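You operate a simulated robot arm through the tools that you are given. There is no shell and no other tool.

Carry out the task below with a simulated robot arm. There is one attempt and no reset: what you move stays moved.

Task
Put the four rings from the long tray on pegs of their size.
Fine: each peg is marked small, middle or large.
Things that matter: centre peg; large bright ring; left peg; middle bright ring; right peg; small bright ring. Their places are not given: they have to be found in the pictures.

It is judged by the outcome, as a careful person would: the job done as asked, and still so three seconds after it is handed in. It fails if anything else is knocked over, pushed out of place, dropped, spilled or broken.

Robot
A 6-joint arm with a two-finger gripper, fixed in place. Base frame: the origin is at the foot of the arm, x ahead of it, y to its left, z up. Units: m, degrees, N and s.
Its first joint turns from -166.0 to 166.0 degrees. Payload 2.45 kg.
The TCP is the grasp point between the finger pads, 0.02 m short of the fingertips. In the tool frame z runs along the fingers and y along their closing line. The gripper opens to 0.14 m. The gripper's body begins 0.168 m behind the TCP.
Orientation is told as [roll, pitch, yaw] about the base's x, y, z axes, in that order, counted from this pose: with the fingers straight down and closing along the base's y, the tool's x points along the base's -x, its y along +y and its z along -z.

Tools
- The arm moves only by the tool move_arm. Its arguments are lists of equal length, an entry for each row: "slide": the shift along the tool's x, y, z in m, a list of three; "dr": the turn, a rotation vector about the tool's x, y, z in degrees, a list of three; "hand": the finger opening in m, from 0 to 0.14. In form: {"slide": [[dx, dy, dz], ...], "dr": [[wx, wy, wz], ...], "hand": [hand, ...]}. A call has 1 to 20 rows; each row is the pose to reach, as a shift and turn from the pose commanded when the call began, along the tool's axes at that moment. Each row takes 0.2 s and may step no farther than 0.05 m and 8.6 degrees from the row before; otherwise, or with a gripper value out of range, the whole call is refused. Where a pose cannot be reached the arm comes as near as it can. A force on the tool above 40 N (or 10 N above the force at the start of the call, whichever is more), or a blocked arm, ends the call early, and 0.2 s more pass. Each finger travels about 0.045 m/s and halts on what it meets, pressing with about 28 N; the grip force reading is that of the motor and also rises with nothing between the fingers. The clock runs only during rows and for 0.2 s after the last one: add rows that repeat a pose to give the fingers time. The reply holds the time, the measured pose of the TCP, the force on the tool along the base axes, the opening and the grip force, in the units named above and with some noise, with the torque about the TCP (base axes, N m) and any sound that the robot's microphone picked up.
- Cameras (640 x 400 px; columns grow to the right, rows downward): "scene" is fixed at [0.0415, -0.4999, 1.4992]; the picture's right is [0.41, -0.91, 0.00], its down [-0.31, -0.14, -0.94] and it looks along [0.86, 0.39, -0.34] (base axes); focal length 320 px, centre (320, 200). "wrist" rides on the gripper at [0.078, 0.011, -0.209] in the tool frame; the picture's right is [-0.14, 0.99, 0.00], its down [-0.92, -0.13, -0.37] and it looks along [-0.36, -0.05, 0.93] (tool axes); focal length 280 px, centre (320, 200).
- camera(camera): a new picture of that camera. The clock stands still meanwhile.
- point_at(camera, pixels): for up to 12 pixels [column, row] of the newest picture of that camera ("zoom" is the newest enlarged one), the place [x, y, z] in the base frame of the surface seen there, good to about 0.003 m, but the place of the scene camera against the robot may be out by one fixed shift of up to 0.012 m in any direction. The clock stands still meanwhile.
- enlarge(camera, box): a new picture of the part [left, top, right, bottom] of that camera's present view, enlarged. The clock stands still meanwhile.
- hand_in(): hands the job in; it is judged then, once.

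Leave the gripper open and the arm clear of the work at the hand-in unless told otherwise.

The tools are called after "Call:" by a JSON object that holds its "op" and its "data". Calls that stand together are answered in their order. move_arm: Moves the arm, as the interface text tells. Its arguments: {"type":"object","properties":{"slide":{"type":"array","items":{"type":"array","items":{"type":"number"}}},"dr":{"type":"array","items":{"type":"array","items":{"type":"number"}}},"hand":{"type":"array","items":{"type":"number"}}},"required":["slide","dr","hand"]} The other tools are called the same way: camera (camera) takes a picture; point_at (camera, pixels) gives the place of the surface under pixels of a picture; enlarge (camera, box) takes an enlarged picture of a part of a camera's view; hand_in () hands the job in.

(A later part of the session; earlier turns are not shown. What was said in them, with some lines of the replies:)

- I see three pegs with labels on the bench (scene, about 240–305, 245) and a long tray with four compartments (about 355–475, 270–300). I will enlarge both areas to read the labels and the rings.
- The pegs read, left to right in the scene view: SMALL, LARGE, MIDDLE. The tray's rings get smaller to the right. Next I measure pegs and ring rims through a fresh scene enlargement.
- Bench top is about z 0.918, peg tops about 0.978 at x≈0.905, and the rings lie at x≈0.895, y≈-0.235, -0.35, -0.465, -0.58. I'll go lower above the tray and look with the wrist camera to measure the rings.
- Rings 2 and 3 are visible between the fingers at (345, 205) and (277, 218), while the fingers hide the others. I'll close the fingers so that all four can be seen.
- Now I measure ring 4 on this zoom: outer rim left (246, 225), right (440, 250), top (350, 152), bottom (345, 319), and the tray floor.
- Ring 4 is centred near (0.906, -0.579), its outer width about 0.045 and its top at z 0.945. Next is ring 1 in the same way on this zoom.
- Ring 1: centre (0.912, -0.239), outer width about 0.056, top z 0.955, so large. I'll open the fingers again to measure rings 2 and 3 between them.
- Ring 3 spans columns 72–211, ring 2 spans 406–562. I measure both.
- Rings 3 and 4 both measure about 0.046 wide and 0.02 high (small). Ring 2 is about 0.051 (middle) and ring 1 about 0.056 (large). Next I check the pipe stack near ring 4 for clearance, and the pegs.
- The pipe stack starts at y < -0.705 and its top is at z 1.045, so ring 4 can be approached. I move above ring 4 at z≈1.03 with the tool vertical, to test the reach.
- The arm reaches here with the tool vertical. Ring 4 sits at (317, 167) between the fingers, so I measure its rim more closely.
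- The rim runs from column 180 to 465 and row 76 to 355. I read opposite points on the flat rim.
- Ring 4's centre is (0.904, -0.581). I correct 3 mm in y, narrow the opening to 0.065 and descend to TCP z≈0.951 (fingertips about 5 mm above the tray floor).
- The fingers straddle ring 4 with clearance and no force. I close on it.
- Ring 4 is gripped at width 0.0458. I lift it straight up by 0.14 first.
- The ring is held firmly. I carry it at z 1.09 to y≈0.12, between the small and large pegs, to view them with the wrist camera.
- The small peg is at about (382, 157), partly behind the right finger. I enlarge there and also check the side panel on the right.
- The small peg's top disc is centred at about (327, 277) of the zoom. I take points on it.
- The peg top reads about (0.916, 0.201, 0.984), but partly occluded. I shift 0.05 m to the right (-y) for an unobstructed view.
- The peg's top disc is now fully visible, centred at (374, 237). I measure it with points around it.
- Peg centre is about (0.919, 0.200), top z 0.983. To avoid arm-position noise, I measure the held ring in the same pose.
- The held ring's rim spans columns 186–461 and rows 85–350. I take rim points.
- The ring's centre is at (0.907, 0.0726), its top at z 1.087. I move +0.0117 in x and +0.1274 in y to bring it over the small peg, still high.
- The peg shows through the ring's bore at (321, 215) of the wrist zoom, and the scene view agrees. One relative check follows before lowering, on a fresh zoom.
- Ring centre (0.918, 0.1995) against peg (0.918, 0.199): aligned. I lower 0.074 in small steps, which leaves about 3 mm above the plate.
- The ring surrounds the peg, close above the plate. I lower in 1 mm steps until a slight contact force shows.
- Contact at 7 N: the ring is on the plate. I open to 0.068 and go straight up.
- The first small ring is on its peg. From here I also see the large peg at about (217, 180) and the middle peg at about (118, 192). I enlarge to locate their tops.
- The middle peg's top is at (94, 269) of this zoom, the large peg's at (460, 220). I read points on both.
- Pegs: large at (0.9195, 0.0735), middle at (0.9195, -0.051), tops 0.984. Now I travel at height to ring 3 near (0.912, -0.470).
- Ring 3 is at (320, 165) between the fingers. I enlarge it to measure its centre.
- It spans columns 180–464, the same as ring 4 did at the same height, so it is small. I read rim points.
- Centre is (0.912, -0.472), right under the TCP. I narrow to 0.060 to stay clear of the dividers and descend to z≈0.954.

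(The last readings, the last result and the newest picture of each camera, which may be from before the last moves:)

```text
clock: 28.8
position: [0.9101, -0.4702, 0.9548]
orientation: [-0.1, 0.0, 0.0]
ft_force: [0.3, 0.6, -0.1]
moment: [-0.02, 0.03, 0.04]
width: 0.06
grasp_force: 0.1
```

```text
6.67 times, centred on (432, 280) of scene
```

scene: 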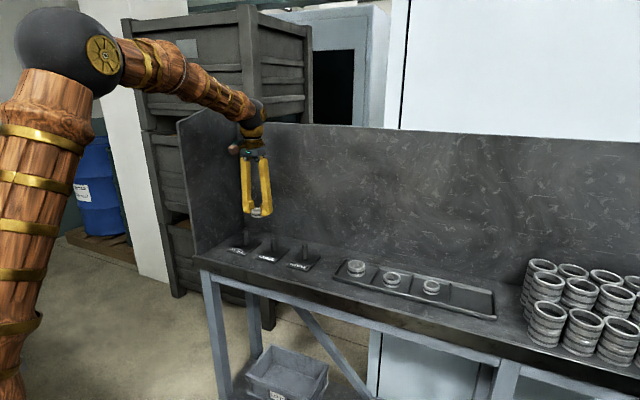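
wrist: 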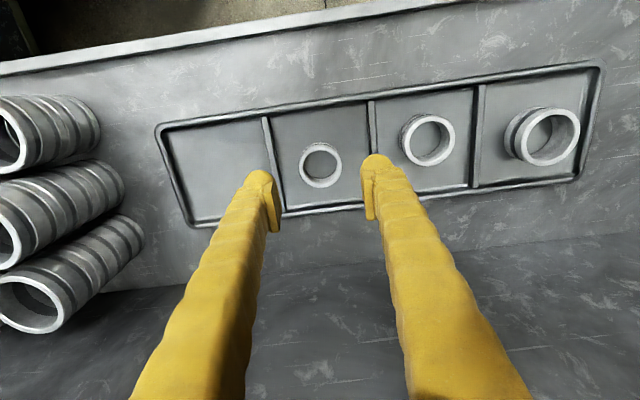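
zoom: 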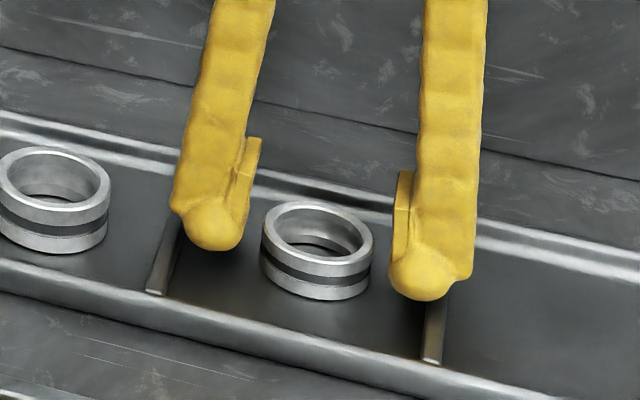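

The fingers straddle ring 3 freely. I close and then lift.

Call:
{"op": "move_arm", "data": {"slide": [[0, 0, 0], [0, 0, 0], [0, 0, 0], [0, 0, 0], [0, 0, 0], [0, 0, -0.01], [0, 0, -0.03], [0, 0, -0.06], [0, 0, -0.1], [0, 0, -0.138], [0, 0, -0.138]], "dr": [[0, 0, 0], [0, 0, 0], [0, 0, 0], [0, 0, 0], [0, 0, 0], [0, 0, 0], [0, 0, 0], [0, 0, 0], [0, 0, 0], [0, 0, 0], [0, 0, 0]], "hand": [0.05, 0.045, 0.035, 0.035, 0.035, 0.035, 0.035, 0.035, 0.035, 0.035, 0.035]}}

Call:
{"op": "enlarge", "data": {"camera": "wrist", "box": [272, 150, 368, 230]}}

```text
clock: 31.2
position: [0.9091, -0.4731, 1.0896]
orientation: [0.0, 0.0, 0.1]
ft_force: [-0.4, -0.1, -0.7]
moment: [0.0, -0.01, 0.0]
width: 0.0457
grasp_force: 28.2
```

```text
5.00 times, centred on (320, 190) of wrist
```

zoom: 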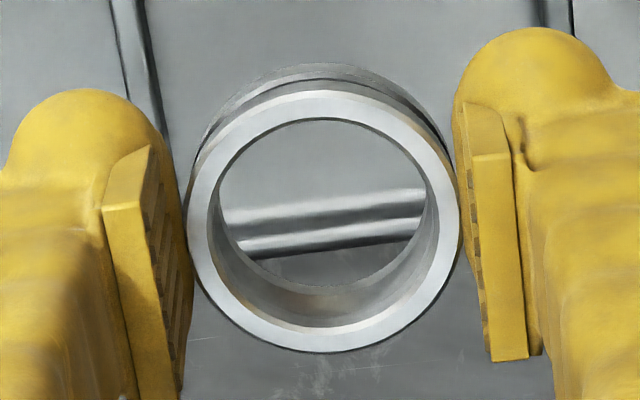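

Width 0.0457 matches ring 4, so both are small. I carry it to above the small peg (y +0.671, x +0.008).

Call:
{"op": "move_arm", "data": {"slide": [[0, 0.03, 0], [0, 0.07, 0], [0, 0.113, 0], [0, 0.156, 0], [0, 0.2, 0], [0, 0.244, 0], [0, 0.288, 0], [0, 0.332, 0], [0, 0.376, 0], [0, 0.42, 0], [0, 0.464, 0], [0, 0.508, 0], [0, 0.552, 0], [0, 0.596, 0], [-0.004, 0.635, 0], [-0.008, 0.66, 0], [-0.008, 0.671, 0], [-0.008, 0.671, 0]], "dr": [[0, 0, 0], [0, 0, 0], [0, 0, 0], [0, 0, 0], [0, 0, 0], [0, 0, 0], [0, 0, 0], [0, 0, 0], [0, 0, 0], [0, 0, 0], [0, 0, 0], [0, 0, 0], [0, 0, 0], [0, 0, 0], [0, 0, 0], [0, 0, 0], [0, 0, 0], [0, 0, 0]], "hand": [0.035, 0.035, 0.035, 0.035, 0.035, 0.035, 0.035, 0.035, 0.035, 0.035, 0.035, 0.035, 0.035, 0.035, 0.035, 0.035, 0.035, 0.035]}}

Call:
{"op": "enlarge", "data": {"camera": "wrist", "box": [256, 130, 384, 230]}}

```text
clock: 35.0
position: [0.9217, 0.1995, 1.0926]
orientation: [0.0, 0.0, -0.1]
ft_force: [-0.8, 0.0, -1.0]
moment: [0.02, -0.02, 0.02]
width: 0.0459
grasp_force: 27.9
```

```text
4.00 times, centred on (320, 180) of wrist
```

zoom: 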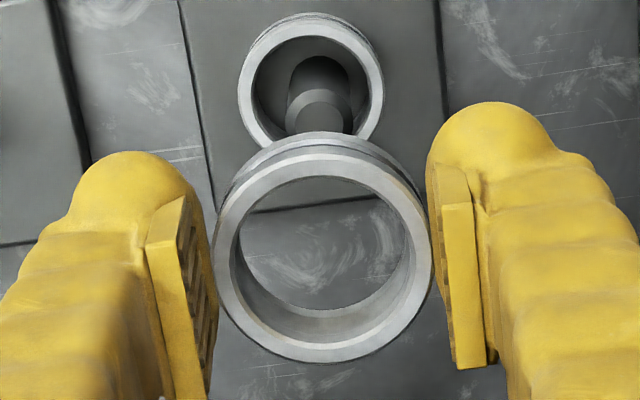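

The peg top hides partly behind the ring. I lower 0.055 so it shows through the bore, then compare.

Call:
{"op": "move_arm", "data": {"slide": [[0, 0, 0.02], [0, 0, 0.04], [0, 0, 0.055], [0, 0, 0.055]], "dr": [[0, 0, 0], [0, 0, 0], [0, 0, 0], [0, 0, 0]], "hand": [0.035, 0.035, 0.035, 0.035]}}

Call:
{"op": "enlarge", "data": {"camera": "wrist", "box": [272, 150, 368, 230]}}

Call:
{"op": "point_at", "data": {"camera": "zoom", "pixels": [[199, 218], [448, 214], [322, 104], [322, 338], [235, 135], [412, 300], [410, 137], [236, 303], [320, 145], [330, 150], [320, 155], [310, 150]]}}

```text
clock: 36.0
position: [0.92, 0.2013, 1.0369]
orientation: [0.0, 0.1, 0.0]
ft_force: [-0.6, -0.4, -1.2]
moment: [-0.01, -0.01, -0.01]
width: 0.0459
grasp_force: 27.6
```

```text
5.00 times, centred on (320, 190) of wrist
```

zoom: 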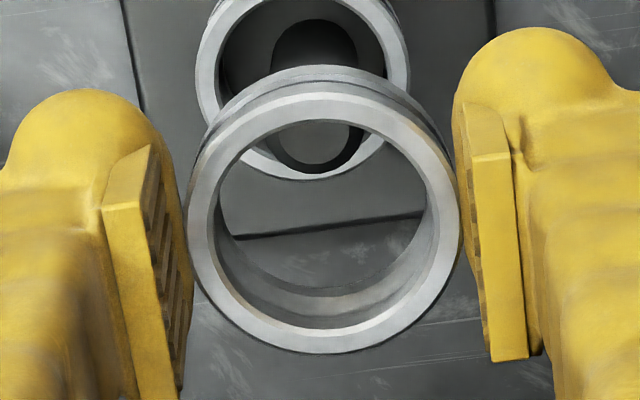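

```text
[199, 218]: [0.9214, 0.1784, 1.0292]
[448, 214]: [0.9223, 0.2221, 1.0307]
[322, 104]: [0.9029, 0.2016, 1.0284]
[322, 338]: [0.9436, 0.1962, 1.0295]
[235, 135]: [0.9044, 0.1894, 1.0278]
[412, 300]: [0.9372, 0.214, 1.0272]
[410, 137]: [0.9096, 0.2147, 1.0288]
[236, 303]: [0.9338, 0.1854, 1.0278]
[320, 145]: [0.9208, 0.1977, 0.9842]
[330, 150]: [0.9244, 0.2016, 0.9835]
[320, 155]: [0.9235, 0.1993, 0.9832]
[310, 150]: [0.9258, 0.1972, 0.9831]
```

Ring centre (0.922, 0.200) against peg (0.919, 0.199). I correct 2 mm in x and lower 0.056, just short of the first ring.

Call:
{"op": "move_arm", "data": {"slide": [[0.002, -0.001, 0.01], [0.002, -0.001, 0.02], [0.002, -0.001, 0.03], [0.002, -0.001, 0.04], [0.002, -0.001, 0.05], [0.002, -0.001, 0.056], [0.002, -0.001, 0.056]], "dr": [[0, 0, 0], [0, 0, 0], [0, 0, 0], [0, 0, 0], [0, 0, 0], [0, 0, 0], [0, 0, 0]], "hand": [0.035, 0.035, 0.035, 0.035, 0.035, 0.035, 0.035]}}

Call:
{"op": "enlarge", "data": {"camera": "scene", "box": [215, 215, 300, 275]}}

Call:
{"op": "enlarge", "data": {"camera": "wrist", "box": [240, 110, 400, 240]}}

```text
clock: 37.6
position: [0.9187, 0.1992, 0.9806]
orientation: [0.0, -0.1, 0.1]
ft_force: [0.1, -0.5, -1.0]
moment: [-0.03, 0.01, -0.03]
width: 0.0456
grasp_force: 27.9
```

```text
6.67 times, centred on (258, 245) of scene
```

zoom: 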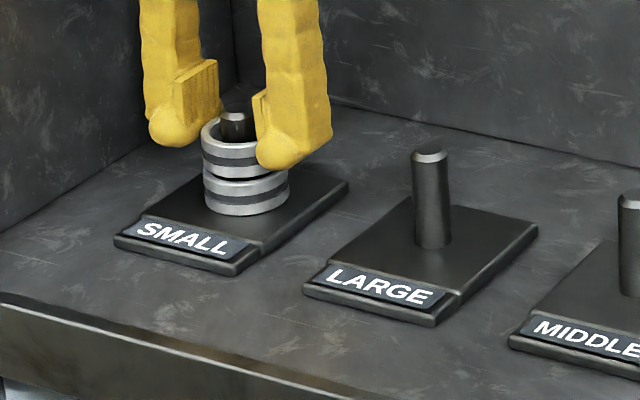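

```text
3.08 times, centred on (320, 175) of wrist
```

zoom: 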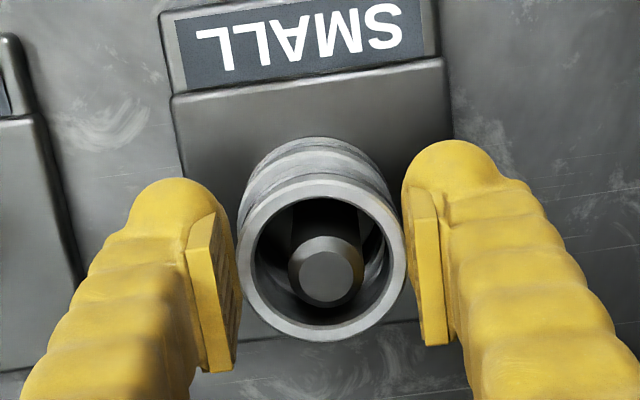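

The second ring is on the peg, just above the first. I lower it in 1 mm steps to touch.

Call:
{"op": "move_arm", "data": {"slide": [[0, 0, 0.001], [0, 0, 0.002], [0, 0, 0.002]], "dr": [[0, 0, 0], [0, 0, 0], [0, 0, 0]], "hand": [0.035, 0.035, 0.035]}}

```text
clock: 38.4
position: [0.9186, 0.1992, 0.9785]
orientation: [0.0, -0.1, 0.0]
ft_force: [-0.2, 0.1, -0.3]
moment: [0.0, 0.01, 0.0]
width: 0.0458
grasp_force: 28.1
```

No contact yet. Another 2 mm.

Call:
{"op": "move_arm", "data": {"slide": [[0, 0, 0.001], [0, 0, 0.002], [0, 0, 0.002]], "dr": [[0, 0, 0], [0, 0, 0], [0, 0, 0]], "hand": [0.035, 0.035, 0.035]}}

```text
clock: 39.2
position: [0.9174, 0.1987, 0.9785]
orientation: [-0.1, -0.1, 0.0]
ft_force: [-0.8, -2.3, 8.6]
moment: [-0.02, 0.11, -0.01]
width: 0.0455
grasp_force: 28.1
```

Contact at 8.6 N: it rests on the first ring. I release to 0.068 and rise to z≈1.09.

Call:
{"op": "move_arm", "data": {"slide": [[0, 0, -0.001], [0, 0, -0.001], [0, 0, -0.001], [0, 0, -0.001], [0, 0, -0.02], [0, 0, -0.05], [0, 0, -0.09], [0, 0, -0.115], [0, 0, -0.115]], "dr": [[0, 0, 0], [0, 0, 0], [0, 0, 0], [0, 0, 0], [0, 0, 0], [0, 0, 0], [0, 0, 0], [0, 0, 0], [0, 0, 0]], "hand": [0.05, 0.06, 0.068, 0.068, 0.068, 0.068, 0.068, 0.068, 0.068]}}

Call:
{"op": "enlarge", "data": {"camera": "scene", "box": [215, 215, 335, 280]}}

```text
clock: 41.2
position: [0.92, 0.199, 1.0941]
orientation: [0.0, -0.1, -0.1]
ft_force: [-0.5, -0.3, -0.4]
moment: [0.0, 0.0, -0.04]
width: 0.068
grasp_force: 0.1
```

```text
5.33 times, centred on (275, 248) of scene
```

zoom: 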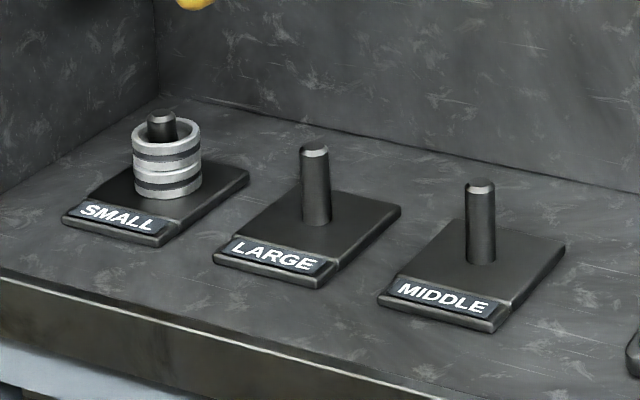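

Both small rings are on the small peg. Next is ring 2 (middle) near (0.900, -0.356).

Call:
{"op": "move_arm", "data": {"slide": [[0, -0.03, 0], [0, -0.07, 0], [0, -0.113, 0], [0, -0.156, 0], [0.003, -0.2, 0], [0.006, -0.244, 0], [0.009, -0.288, 0], [0.012, -0.332, 0], [0.015, -0.376, 0], [0.017, -0.42, 0], [0.019, -0.464, 0], [0.019, -0.505, 0], [0.019, -0.54, 0.02], [0.019, -0.555, 0.045], [0.019, -0.555, 0.058], [0.019, -0.555, 0.058]], "dr": [[0, 0, 0], [0, 0, 0], [0, 0, 0], [0, 0, 0], [0, 0, 0], [0, 0, 0], [0, 0, 0], [0, 0, 0], [0, 0, 0], [0, 0, 0], [0, 0, 0], [0, 0, 0], [0, 0, 0], [0, 0, 0], [0, 0, 0], [0, 0, 0]], "hand": [0.068, 0.068, 0.068, 0.068, 0.068, 0.068, 0.068, 0.068, 0.068, 0.068, 0.068, 0.068, 0.068, 0.068, 0.068, 0.068]}}

Call:
{"op": "camera", "data": {"camera": "wrist"}}

Call:
{"op": "enlarge", "data": {"camera": "wrist", "box": [272, 130, 368, 200]}}

```text
clock: 44.6
position: [0.9, -0.3555, 1.0332]
orientation: [0.0, 0.0, 0.0]
ft_force: [0.0, -0.4, 0.8]
moment: [-0.02, -0.03, 0.02]
width: 0.0681
grasp_force: 0.1
```

```text
taken
```

wrist: 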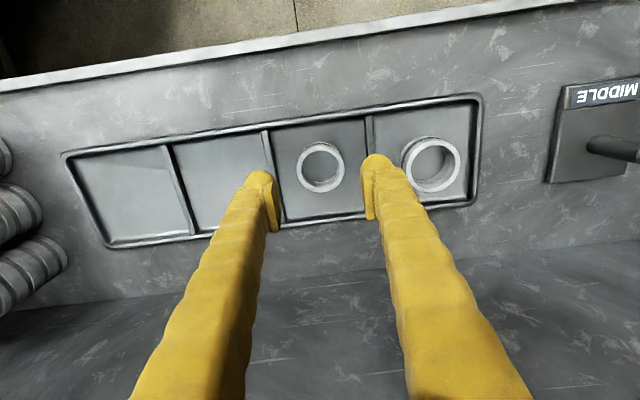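

```text
5.71 times, centred on (320, 165) of wrist
```

zoom: 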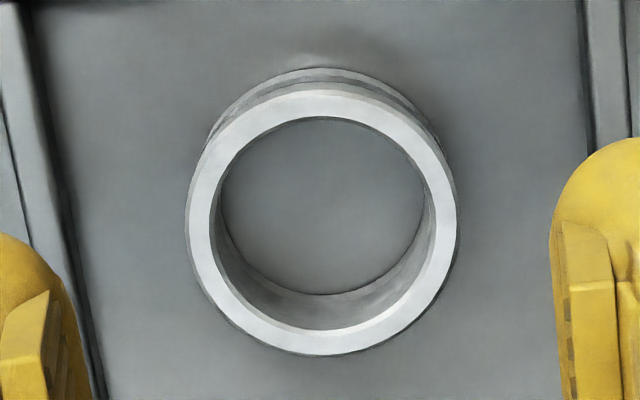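

Ring 2 spans columns 186–458 and rows 90–355. I read its rim points.

Call:
{"op": "point_at", "data": {"camera": "zoom", "pixels": [[199, 221], [446, 221], [322, 104], [321, 343], [235, 135], [410, 308], [408, 134], [236, 308], [320, 210], [20, 100], [600, 50]]}}

```text
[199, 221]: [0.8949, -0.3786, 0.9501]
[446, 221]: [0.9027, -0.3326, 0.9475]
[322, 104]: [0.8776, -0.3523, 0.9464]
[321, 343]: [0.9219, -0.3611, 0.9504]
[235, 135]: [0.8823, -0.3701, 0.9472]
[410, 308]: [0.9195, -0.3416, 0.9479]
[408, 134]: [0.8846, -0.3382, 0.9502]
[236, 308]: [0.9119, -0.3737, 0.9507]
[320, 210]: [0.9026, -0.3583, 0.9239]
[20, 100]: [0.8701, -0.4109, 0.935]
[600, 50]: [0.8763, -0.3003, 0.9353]
```

Centre (0.8995, -0.356), top z 0.949, directly under the TCP. I narrow to 0.064, descend 0.078 to z≈0.955, and check the picture.

Call:
{"op": "move_arm", "data": {"slide": [[0, 0, 0.01], [0, 0, 0.025], [0, 0, 0.04], [0, 0, 0.055], [0, 0, 0.067], [0, 0, 0.078], [0, 0, 0.078]], "dr": [[0, 0, 0], [0, 0, 0], [0, 0, 0], [0, 0, 0], [0, 0, 0], [0, 0, 0], [0, 0, 0]], "hand": [0.064, 0.064, 0.064, 0.064, 0.064, 0.064, 0.064]}}

Call:
{"op": "enlarge", "data": {"camera": "scene", "box": [344, 240, 440, 300]}}

```text
clock: 46.2
position: [0.8986, -0.3564, 0.9549]
orientation: [0.0, 0.1, 0.0]
ft_force: [0.2, -0.5, 0.2]
moment: [0.0, -0.02, 0.0]
width: 0.0639
grasp_force: 0.1
```

```text
6.67 times, centred on (392, 270) of scene
```

zoom: 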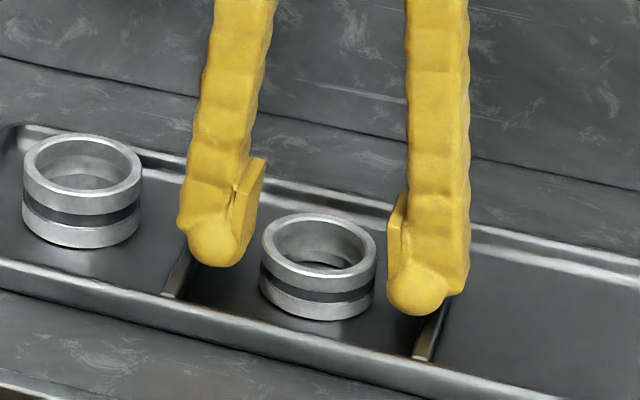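

The fingers straddle ring 2 without touching the dividers or ring 1. I close and lift.

Call:
{"op": "move_arm", "data": {"slide": [[0, 0, 0], [0, 0, 0], [0, 0, 0], [0, 0, 0], [0, 0, 0], [0, 0, -0.01], [0, 0, -0.03], [0, 0, -0.06], [0, 0, -0.1], [0, 0, -0.138], [0, 0, -0.138]], "dr": [[0, 0, 0], [0, 0, 0], [0, 0, 0], [0, 0, 0], [0, 0, 0], [0, 0, 0], [0, 0, 0], [0, 0, 0], [0, 0, 0], [0, 0, 0], [0, 0, 0]], "hand": [0.055, 0.045, 0.04, 0.04, 0.04, 0.04, 0.04, 0.04, 0.04, 0.04, 0.04]}}

Call:
{"op": "enlarge", "data": {"camera": "wrist", "box": [240, 130, 400, 240]}}

```text
clock: 48.6
position: [0.8982, -0.3549, 1.0931]
orientation: [0.0, 0.0, -0.1]
ft_force: [-0.1, -0.9, -1.4]
moment: [0.02, 0.01, 0.02]
width: 0.051
grasp_force: 28.0
```

```text
3.64 times, centred on (320, 185) of wrist
```

zoom: 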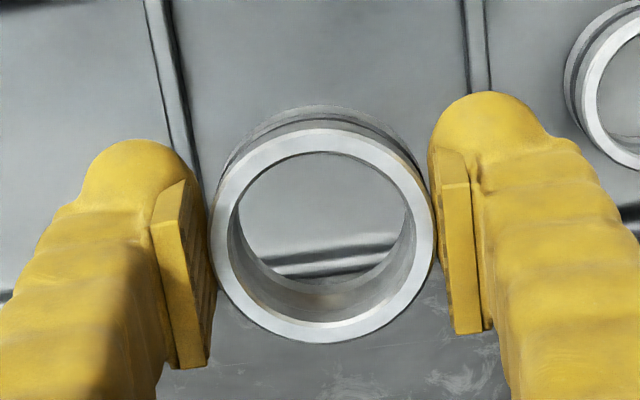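

Width 0.051, the middle ring. I carry it to above the middle peg (y +0.305, x +0.020) and lower partway.

Call:
{"op": "move_arm", "data": {"slide": [[-0.002, 0.03, 0], [-0.005, 0.07, 0], [-0.009, 0.113, 0], [-0.013, 0.156, 0], [-0.017, 0.2, 0], [-0.02, 0.244, 0], [-0.02, 0.283, 0], [-0.02, 0.305, 0], [-0.02, 0.305, 0], [-0.02, 0.305, 0.025], [-0.02, 0.305, 0.05], [-0.02, 0.305, 0.05]], "dr": [[0, 0, 0], [0, 0, 0], [0, 0, 0], [0, 0, 0], [0, 0, 0], [0, 0, 0], [0, 0, 0], [0, 0, 0], [0, 0, 0], [0, 0, 0], [0, 0, 0], [0, 0, 0]], "hand": [0.04, 0.04, 0.04, 0.04, 0.04, 0.04, 0.04, 0.04, 0.04, 0.04, 0.04, 0.04]}}

Call:
{"op": "enlarge", "data": {"camera": "wrist", "box": [272, 145, 368, 225]}}

Call:
{"op": "enlarge", "data": {"camera": "scene", "box": [240, 200, 350, 280]}}

```text
clock: 51.2
position: [0.9177, -0.0506, 1.0437]
orientation: [0.0, -0.1, -0.1]
ft_force: [0.0, -0.1, -1.4]
moment: [0.01, 0.01, 0.0]
width: 0.051
grasp_force: 28.0
```

```text
5.00 times, centred on (320, 185) of wrist
```

zoom: 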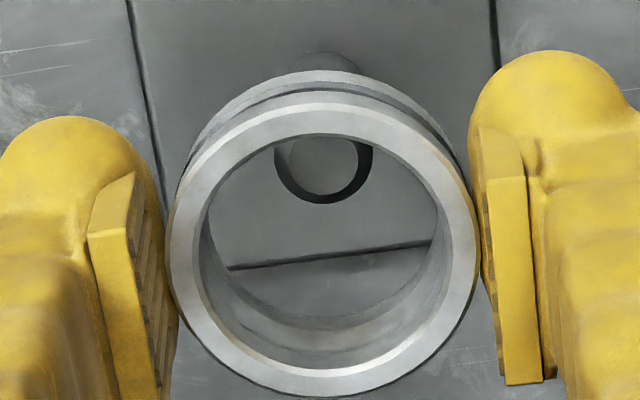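

```text
5.00 times, centred on (295, 240) of scene
```

zoom: 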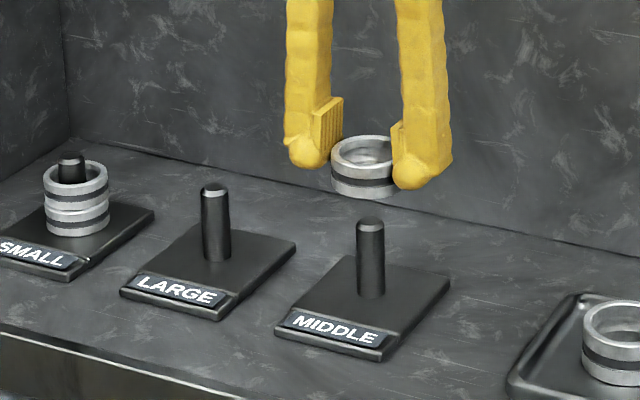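

The peg is visible through the bore. I re-take the wrist zoom and compare the centres.

Call:
{"op": "enlarge", "data": {"camera": "wrist", "box": [272, 145, 368, 225]}}

Call:
{"op": "point_at", "data": {"camera": "zoom", "pixels": [[186, 250], [463, 250], [322, 120], [322, 380], [225, 155], [422, 342], [420, 155], [226, 342], [323, 165], [313, 160], [333, 160], [323, 180]]}}

```text
5.00 times, centred on (320, 185) of wrist
```

zoom: 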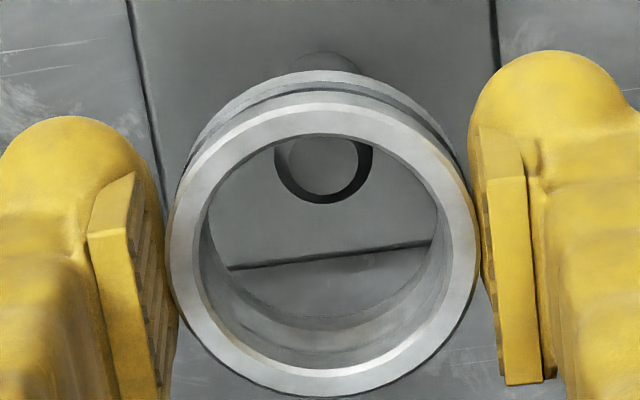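

```text
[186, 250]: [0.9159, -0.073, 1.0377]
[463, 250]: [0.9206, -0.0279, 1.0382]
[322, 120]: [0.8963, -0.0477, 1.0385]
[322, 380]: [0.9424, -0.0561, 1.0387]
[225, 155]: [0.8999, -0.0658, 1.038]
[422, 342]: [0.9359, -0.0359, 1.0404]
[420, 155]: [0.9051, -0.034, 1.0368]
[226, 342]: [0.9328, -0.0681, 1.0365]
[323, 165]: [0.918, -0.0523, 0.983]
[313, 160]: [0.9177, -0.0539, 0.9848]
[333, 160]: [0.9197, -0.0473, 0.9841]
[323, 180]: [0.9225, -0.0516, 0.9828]
```

Ring (0.9186, -0.051) against peg (0.918, -0.0515): aligned. I lower 0.080.

Call:
{"op": "move_arm", "data": {"slide": [[0, 0, 0.01], [0, 0, 0.02], [0, 0, 0.03], [0, 0, 0.04], [0, 0, 0.05], [0, 0, 0.06], [0, 0, 0.07], [0, 0, 0.076], [0, 0, 0.08], [0, 0, 0.08]], "dr": [[0, 0, 0], [0, 0, 0], [0, 0, 0], [0, 0, 0], [0, 0, 0], [0, 0, 0], [0, 0, 0], [0, 0, 0], [0, 0, 0], [0, 0, 0]], "hand": [0.04, 0.04, 0.04, 0.04, 0.04, 0.04, 0.04, 0.04, 0.04, 0.04]}}

Call:
{"op": "move_arm", "data": {"slide": [[0, 0, 0.001], [0, 0, 0.002], [0, 0, 0.002]], "dr": [[0, 0, 0], [0, 0, 0], [0, 0, 0]], "hand": [0.04, 0.04, 0.04]}}

Call:
{"op": "enlarge", "data": {"camera": "scene", "box": [250, 220, 346, 280]}}

```text
clock: 53.4
position: [0.9181, -0.0495, 0.9638]
orientation: [0.0, 0.0, 0.1]
ft_force: [-0.2, 0.5, -0.7]
moment: [0.06, 0.02, -0.01]
width: 0.0511
grasp_force: 27.6
```

```text
clock: 54.2
position: [0.9191, -0.0506, 0.9619]
orientation: [-0.1, 0.0, 0.0]
ft_force: [-0.8, 0.1, -2.1]
moment: [0.01, 0.0, -0.04]
width: 0.0511
grasp_force: 27.8
```

```text
6.67 times, centred on (298, 250) of scene
```

zoom: 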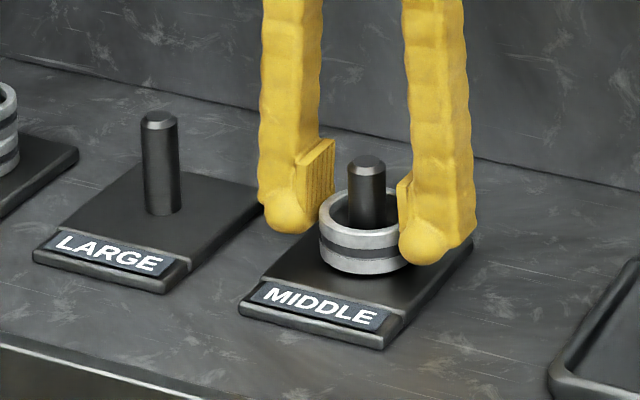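

The ring is around the peg and still hovers slightly above the plate. I go down 3 mm more in 1 mm steps.

Call:
{"op": "move_arm", "data": {"slide": [[0, 0, 0.001], [0, 0, 0.002], [0, 0, 0.002]], "dr": [[0, 0, 0], [0, 0, 0], [0, 0, 0]], "hand": [0.04, 0.04, 0.04]}}

```text
clock: 55.0
position: [0.9185, -0.0505, 0.9598]
orientation: [0.0, 0.0, -0.1]
ft_force: [0.1, -0.7, -1.2]
moment: [-0.01, 0.02, 0.01]
width: 0.0508
grasp_force: 28.2
```

No contact yet. Another 2 mm.

Call:
{"op": "move_arm", "data": {"slide": [[0, 0, 0.001], [0, 0, 0.002], [0, 0, 0.002]], "dr": [[0, 0, 0], [0, 0, 0], [0, 0, 0]], "hand": [0.04, 0.04, 0.04]}}

```text
clock: 55.8
position: [0.9189, -0.0505, 0.9592]
orientation: [0.0, -0.1, 0.0]
ft_force: [-5.6, 4.3, 18.0]
moment: [0.08, 0.01, -0.03]
width: 0.051
grasp_force: 28.0
```

Contact at 18 N. I back off 1 mm, release to 0.072, and rise.

Call:
{"op": "move_arm", "data": {"slide": [[0, 0, -0.001], [0, 0, -0.001], [0, 0, -0.001], [0, 0, -0.001], [0, 0, -0.02], [0, 0, -0.05], [0, 0, -0.09], [0, 0, -0.13], [0, 0, -0.13]], "dr": [[0, 0, 0], [0, 0, 0], [0, 0, 0], [0, 0, 0], [0, 0, 0], [0, 0, 0], [0, 0, 0], [0, 0, 0], [0, 0, 0]], "hand": [0.05, 0.06, 0.07, 0.072, 0.072, 0.072, 0.072, 0.072, 0.072]}}

Call:
{"op": "enlarge", "data": {"camera": "scene", "box": [215, 215, 335, 280]}}

```text
clock: 57.8
position: [0.9166, -0.0504, 1.0906]
orientation: [-0.1, -0.1, -0.1]
ft_force: [0.8, -0.1, -0.2]
moment: [0.0, 0.01, 0.02]
width: 0.0721
grasp_force: 0.0
```

```text
5.33 times, centred on (275, 248) of scene
```

zoom: 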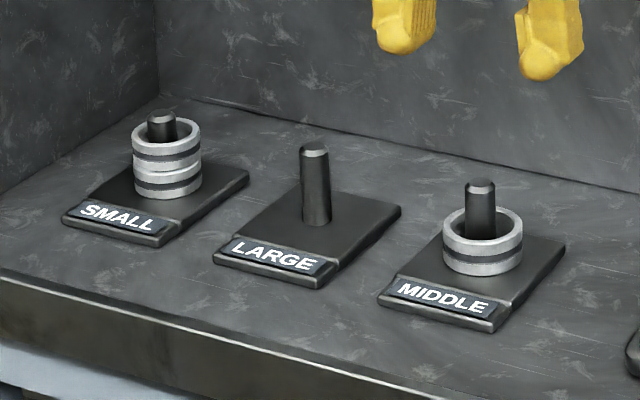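

The middle ring sits on its peg. Now ring 1 (large) near (0.912, -0.239).

Call:
{"op": "move_arm", "data": {"slide": [[0.001, -0.03, 0], [0.003, -0.07, 0], [0.005, -0.113, 0], [0.006, -0.156, 0], [0.006, -0.18, 0.015], [0.006, -0.1885, 0.04], [0.006, -0.1885, 0.05], [0.006, -0.1885, 0.05]], "dr": [[0, 0, 0], [0, 0, 0], [0, 0, 0], [0, 0, 0], [0, 0, 0], [0, 0, 0], [0, 0, 0], [0, 0, 0]], "hand": [0.072, 0.072, 0.072, 0.072, 0.072, 0.072, 0.072, 0.072]}}

Call:
{"op": "camera", "data": {"camera": "wrist"}}

Call:
{"op": "enlarge", "data": {"camera": "wrist", "box": [272, 130, 368, 210]}}

```text
clock: 59.6
position: [0.9122, -0.241, 1.0385]
orientation: [0.0, 0.1, 0.0]
ft_force: [-0.7, 0.1, -0.3]
moment: [-0.01, 0.0, -0.02]
width: 0.0718
grasp_force: 0.1
```

```text
taken
```

wrist: 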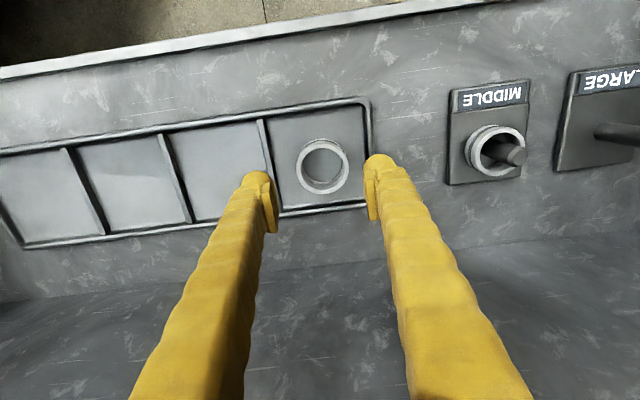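

```text
5.00 times, centred on (320, 170) of wrist
```

zoom: 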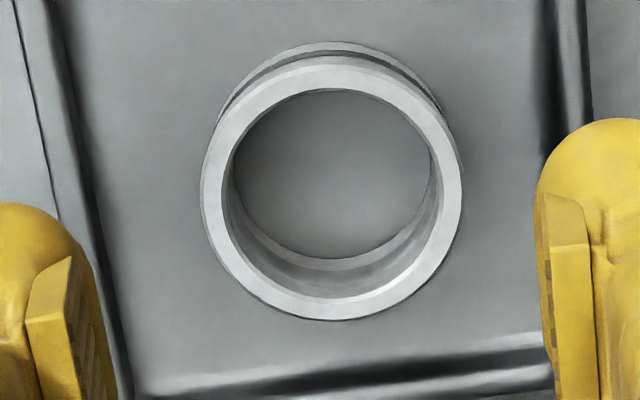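

Ring 1 spans columns 201–462 and rows 62–320. I read its rim points.

Call:
{"op": "point_at", "data": {"camera": "zoom", "pixels": [[215, 190], [448, 190], [332, 76], [331, 306], [248, 108], [415, 273], [414, 106], [249, 273], [330, 170], [40, 100], [575, 80], [320, 375]]}}

```text
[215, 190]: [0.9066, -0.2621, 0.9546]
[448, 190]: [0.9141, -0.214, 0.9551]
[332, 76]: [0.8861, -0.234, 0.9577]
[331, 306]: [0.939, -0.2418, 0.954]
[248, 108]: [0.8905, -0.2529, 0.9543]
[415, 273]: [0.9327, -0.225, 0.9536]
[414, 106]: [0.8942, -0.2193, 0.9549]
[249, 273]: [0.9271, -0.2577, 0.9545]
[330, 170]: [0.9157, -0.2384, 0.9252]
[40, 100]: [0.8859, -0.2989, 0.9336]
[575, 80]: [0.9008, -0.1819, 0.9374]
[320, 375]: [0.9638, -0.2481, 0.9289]
```

Centre (0.911, -0.2385), so I shift 2 mm in +y. I use opening 0.070, descend 0.080 to z≈0.958, then check.

Call:
{"op": "move_arm", "data": {"slide": [[0.0005, 0.002, 0.01], [0.0005, 0.002, 0.025], [0.0005, 0.002, 0.04], [0.0005, 0.002, 0.055], [0.0005, 0.002, 0.068], [0.0005, 0.002, 0.08], [0.0005, 0.002, 0.08]], "dr": [[0, 0, 0], [0, 0, 0], [0, 0, 0], [0, 0, 0], [0, 0, 0], [0, 0, 0], [0, 0, 0]], "hand": [0.07, 0.07, 0.07, 0.07, 0.07, 0.07, 0.07]}}

Call:
{"op": "enlarge", "data": {"camera": "scene", "box": [310, 230, 406, 290]}}

```text
clock: 61.2
position: [0.913, -0.2359, 0.959]
orientation: [0.1, 0.0, 0.0]
ft_force: [-0.3, -0.5, -0.3]
moment: [-0.01, 0.01, 0.0]
width: 0.0701
grasp_force: 0.0
```

```text
6.67 times, centred on (358, 260) of scene
```

zoom: 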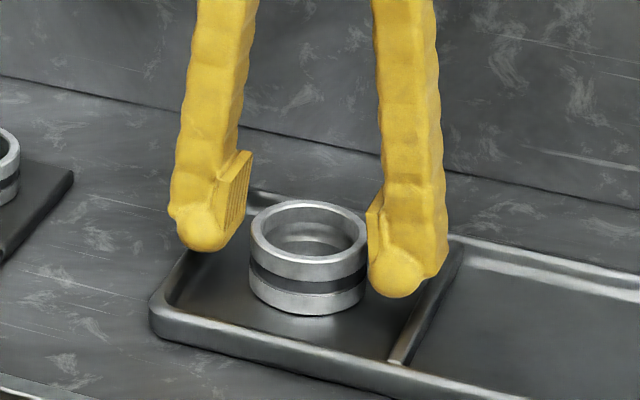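

The fingers straddle ring 1 with no contact. I close and lift.

Call:
{"op": "move_arm", "data": {"slide": [[0, 0, 0], [0, 0, 0], [0, 0, 0], [0, 0, 0], [0, 0, 0], [0, 0, -0.01], [0, 0, -0.03], [0, 0, -0.06], [0, 0, -0.1], [0, 0, -0.138], [0, 0, -0.138]], "dr": [[0, 0, 0], [0, 0, 0], [0, 0, 0], [0, 0, 0], [0, 0, 0], [0, 0, 0], [0, 0, 0], [0, 0, 0], [0, 0, 0], [0, 0, 0], [0, 0, 0]], "hand": [0.06, 0.05, 0.045, 0.045, 0.045, 0.045, 0.045, 0.045, 0.045, 0.045, 0.045]}}

Call:
{"op": "enlarge", "data": {"camera": "wrist", "box": [240, 130, 400, 240]}}

```text
clock: 63.6
position: [0.9137, -0.2365, 1.0975]
orientation: [-0.1, -0.1, -0.1]
ft_force: [0.7, -0.6, -1.6]
moment: [0.05, 0.01, -0.01]
width: 0.0557
grasp_force: 28.5
```

```text
3.64 times, centred on (320, 185) of wrist
```

zoom: 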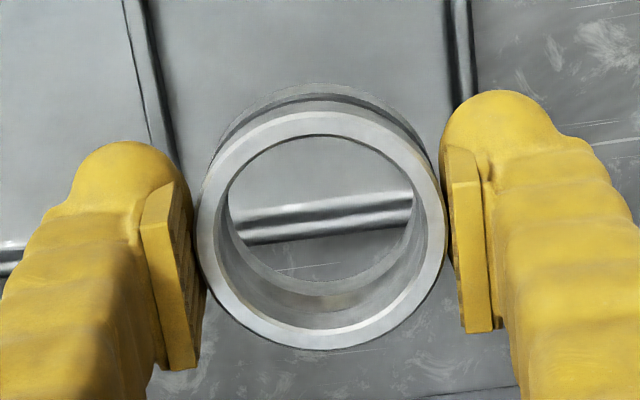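

Width 0.0557, the large ring. I carry it to above the large peg (y +0.3105, x +0.007) and lower partway.

Call:
{"op": "move_arm", "data": {"slide": [[-0.001, 0.03, 0], [-0.002, 0.07, 0], [-0.003, 0.113, 0], [-0.004, 0.156, 0], [-0.005, 0.2, 0], [-0.006, 0.244, 0], [-0.007, 0.285, 0], [-0.007, 0.3105, 0], [-0.007, 0.3105, 0], [-0.007, 0.3105, 0.025], [-0.007, 0.3105, 0.045], [-0.007, 0.3105, 0.045]], "dr": [[0, 0, 0], [0, 0, 0], [0, 0, 0], [0, 0, 0], [0, 0, 0], [0, 0, 0], [0, 0, 0], [0, 0, 0], [0, 0, 0], [0, 0, 0], [0, 0, 0], [0, 0, 0]], "hand": [0.045, 0.045, 0.045, 0.045, 0.045, 0.045, 0.045, 0.045, 0.045, 0.045, 0.045, 0.045]}}

Call:
{"op": "enlarge", "data": {"camera": "scene", "box": [220, 200, 330, 280]}}

Call:
{"op": "enlarge", "data": {"camera": "wrist", "box": [272, 145, 368, 225]}}

```text
clock: 66.2
position: [0.9193, 0.0744, 1.0492]
orientation: [0.0, 0.0, 0.0]
ft_force: [-0.7, 0.4, -2.0]
moment: [-0.01, -0.01, 0.03]
width: 0.0559
grasp_force: 27.9
```

```text
5.00 times, centred on (275, 240) of scene
```

zoom: 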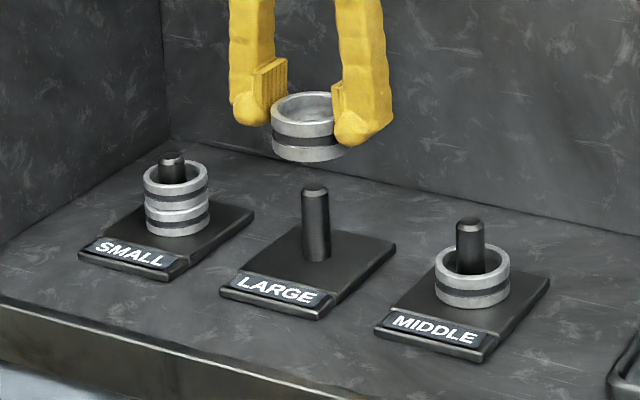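

```text
5.00 times, centred on (320, 185) of wrist
```

zoom: 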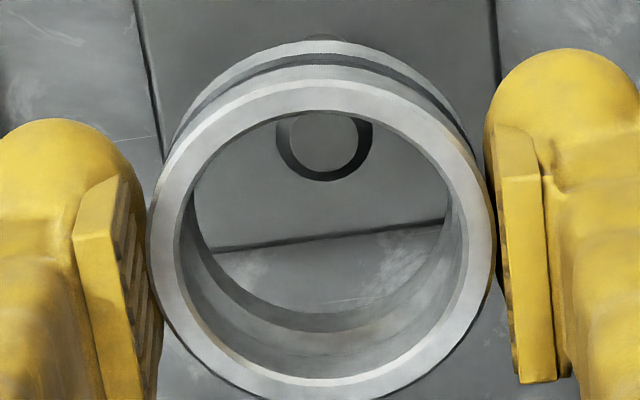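

The large peg's top shows through the bore at (323, 142). I compare it with the ring's rim.

Call:
{"op": "point_at", "data": {"camera": "zoom", "pixels": [[165, 245], [481, 245], [322, 96], [322, 387], [210, 135], [434, 350], [434, 135], [210, 350], [323, 142], [313, 138], [333, 138], [323, 155]]}}

```text
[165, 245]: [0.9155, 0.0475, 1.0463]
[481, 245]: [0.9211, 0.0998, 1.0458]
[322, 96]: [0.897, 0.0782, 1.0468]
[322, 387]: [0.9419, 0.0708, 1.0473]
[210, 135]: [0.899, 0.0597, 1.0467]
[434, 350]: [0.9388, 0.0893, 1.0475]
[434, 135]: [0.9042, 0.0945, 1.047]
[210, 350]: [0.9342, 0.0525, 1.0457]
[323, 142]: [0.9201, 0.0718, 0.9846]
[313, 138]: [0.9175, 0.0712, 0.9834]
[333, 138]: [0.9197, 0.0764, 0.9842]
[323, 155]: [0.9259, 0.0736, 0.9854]
```

Ring (0.919, 0.074) against peg (0.9195, 0.0735): aligned. I lower 0.084.

Call:
{"op": "move_arm", "data": {"slide": [[0, 0, 0.01], [0, 0, 0.02], [0, 0, 0.03], [0, 0, 0.04], [0, 0, 0.05], [0, 0, 0.06], [0, 0, 0.07], [0, 0, 0.078], [0, 0, 0.084], [0, 0, 0.084]], "dr": [[0, 0, 0], [0, 0, 0], [0, 0, 0], [0, 0, 0], [0, 0, 0], [0, 0, 0], [0, 0, 0], [0, 0, 0], [0, 0, 0], [0, 0, 0]], "hand": [0.045, 0.045, 0.045, 0.045, 0.045, 0.045, 0.045, 0.045, 0.045, 0.045]}}

Call:
{"op": "move_arm", "data": {"slide": [[0, 0, 0.001], [0, 0, 0.002], [0, 0, 0.002]], "dr": [[0, 0, 0], [0, 0, 0], [0, 0, 0]], "hand": [0.045, 0.045, 0.045]}}

Call:
{"op": "enlarge", "data": {"camera": "scene", "box": [225, 215, 321, 275]}}

```text
clock: 68.4
position: [0.9189, 0.0734, 0.9682]
orientation: [0.0, 0.0, 0.1]
ft_force: [-0.8, 0.1, -1.9]
moment: [0.02, -0.03, -0.02]
width: 0.0557
grasp_force: 28.2
```

```text
clock: 69.2
position: [0.9193, 0.0733, 0.9642]
orientation: [0.0, 0.0, 0.1]
ft_force: [0.6, -0.7, -2.1]
moment: [-0.02, -0.04, -0.02]
width: 0.0559
grasp_force: 27.4
```

```text
6.67 times, centred on (273, 245) of scene
```

zoom: 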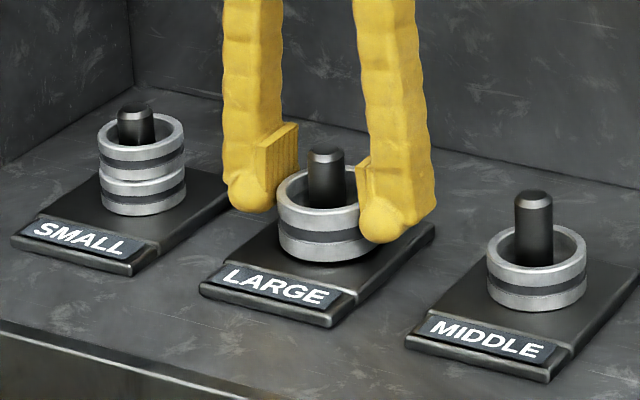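

The ring is round the large peg, a little above the plate with no contact yet. I go down 2 mm more.

Call:
{"op": "move_arm", "data": {"slide": [[0, 0, 0.001], [0, 0, 0.001], [0, 0, 0.002], [0, 0, 0.002]], "dr": [[0, 0, 0], [0, 0, 0], [0, 0, 0], [0, 0, 0]], "hand": [0.045, 0.045, 0.045, 0.045]}}

```text
clock: 70.2
position: [0.9185, 0.0732, 0.9628]
orientation: [0.1, 0.0, 0.1]
ft_force: [0.7, -0.5, -2.1]
moment: [0.02, 0.02, -0.01]
width: 0.0555
grasp_force: 27.4
```

Still no contact (-2.1 N is just the ring's weight). One more millimetre or two.

Call:
{"op": "move_arm", "data": {"slide": [[0, 0, 0.001], [0, 0, 0.0015], [0, 0, 0.0015]], "dr": [[0, 0, 0], [0, 0, 0], [0, 0, 0]], "hand": [0.045, 0.045, 0.045]}}

```text
clock: 71.0
position: [0.9178, 0.0733, 0.9621]
orientation: [0.0, -0.2, 0.0]
ft_force: [0.5, 8.5, 18.4]
moment: [0.14, -0.06, 0.04]
width: 0.056
grasp_force: 27.8
```

Contact at 18 N: the ring is on the plate. I back off 1 mm, release to 0.076, and rise well clear.

Call:
{"op": "move_arm", "data": {"slide": [[0, 0, -0.001], [0, 0, -0.001], [0, 0, -0.001], [0, 0, -0.001], [0, 0, -0.02], [0, 0, -0.05], [0, 0, -0.09], [0, 0, -0.135], [0.03, 0, -0.17], [0.06, 0, -0.2], [0.06, 0, -0.2]], "dr": [[0, 0, 0], [0, 0, 0], [0, 0, 0], [0, 0, 0], [0, 0, 0], [0, 0, 0], [0, 0, 0], [0, 0, 0], [0, 0, 0], [0, 0, 0], [0, 0, 0]], "hand": [0.058, 0.068, 0.076, 0.076, 0.076, 0.076, 0.076, 0.076, 0.1, 0.12, 0.12]}}

Call:
{"op": "enlarge", "data": {"camera": "scene", "box": [215, 215, 335, 280]}}

Call:
{"op": "camera", "data": {"camera": "scene"}}

Call:
{"op": "camera", "data": {"camera": "wrist"}}

```text
clock: 73.4
position: [0.8575, 0.0729, 1.1632]
orientation: [-0.1, 0.1, 0.0]
ft_force: [0.3, 0.6, -0.2]
moment: [0.0, 0.0, -0.04]
width: 0.1203
grasp_force: 0.1
```

```text
5.33 times, centred on (275, 248) of scene
```

zoom: 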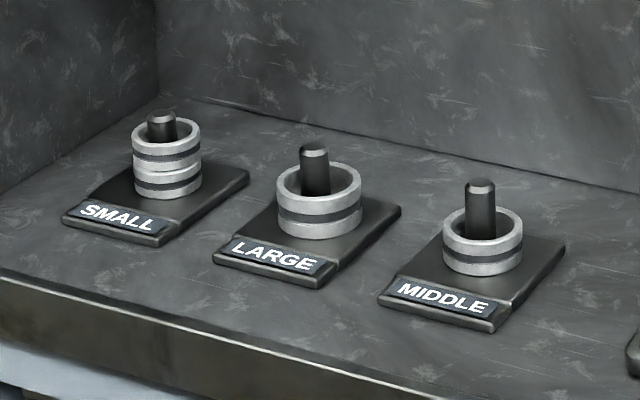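

```text
taken
```

scene: 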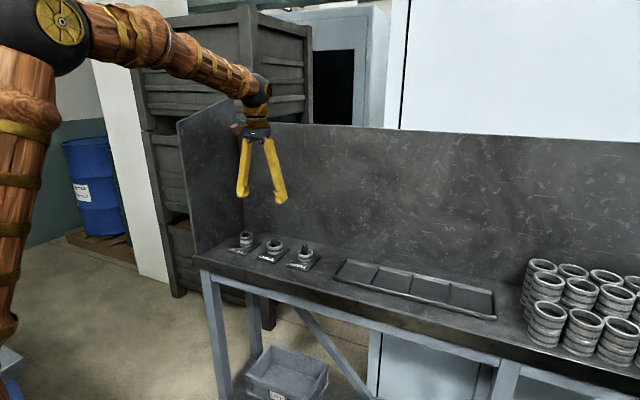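

```text
taken
```

wrist: 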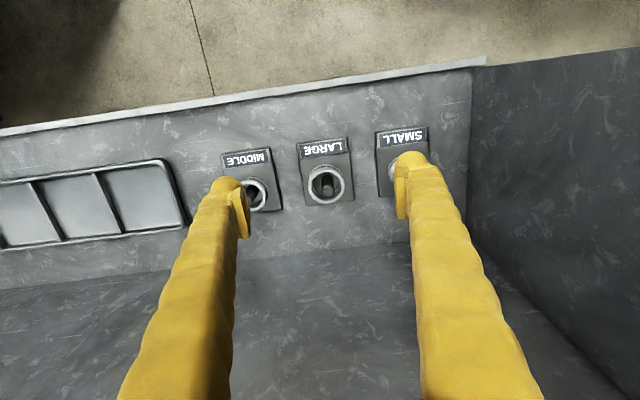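

All four rings are on their pegs: two small on SMALL, the large on LARGE, the middle on MIDDLE. The tray is empty, nothing else has moved, and the gripper is open and clear. I hand in.

Call:
{"op": "hand_in", "data": {}}

```text
The job is handed in.
```

All four rings from the long tray are on pegs of their size, and I have handed the job in; no verdict came back.

| Peg | Marking | Rings on it | Ring width (m) |
|---|---|---|---|
| Left | SMALL | two small, stacked | 0.046 each |
| Centre | LARGE | the large one | 0.056 |
| Right | MIDDLE | the middle one | 0.051 |

In the last pictures each ring sits around its peg, the tray is empty, and nothing else has moved. The gripper is open and well above the bench.
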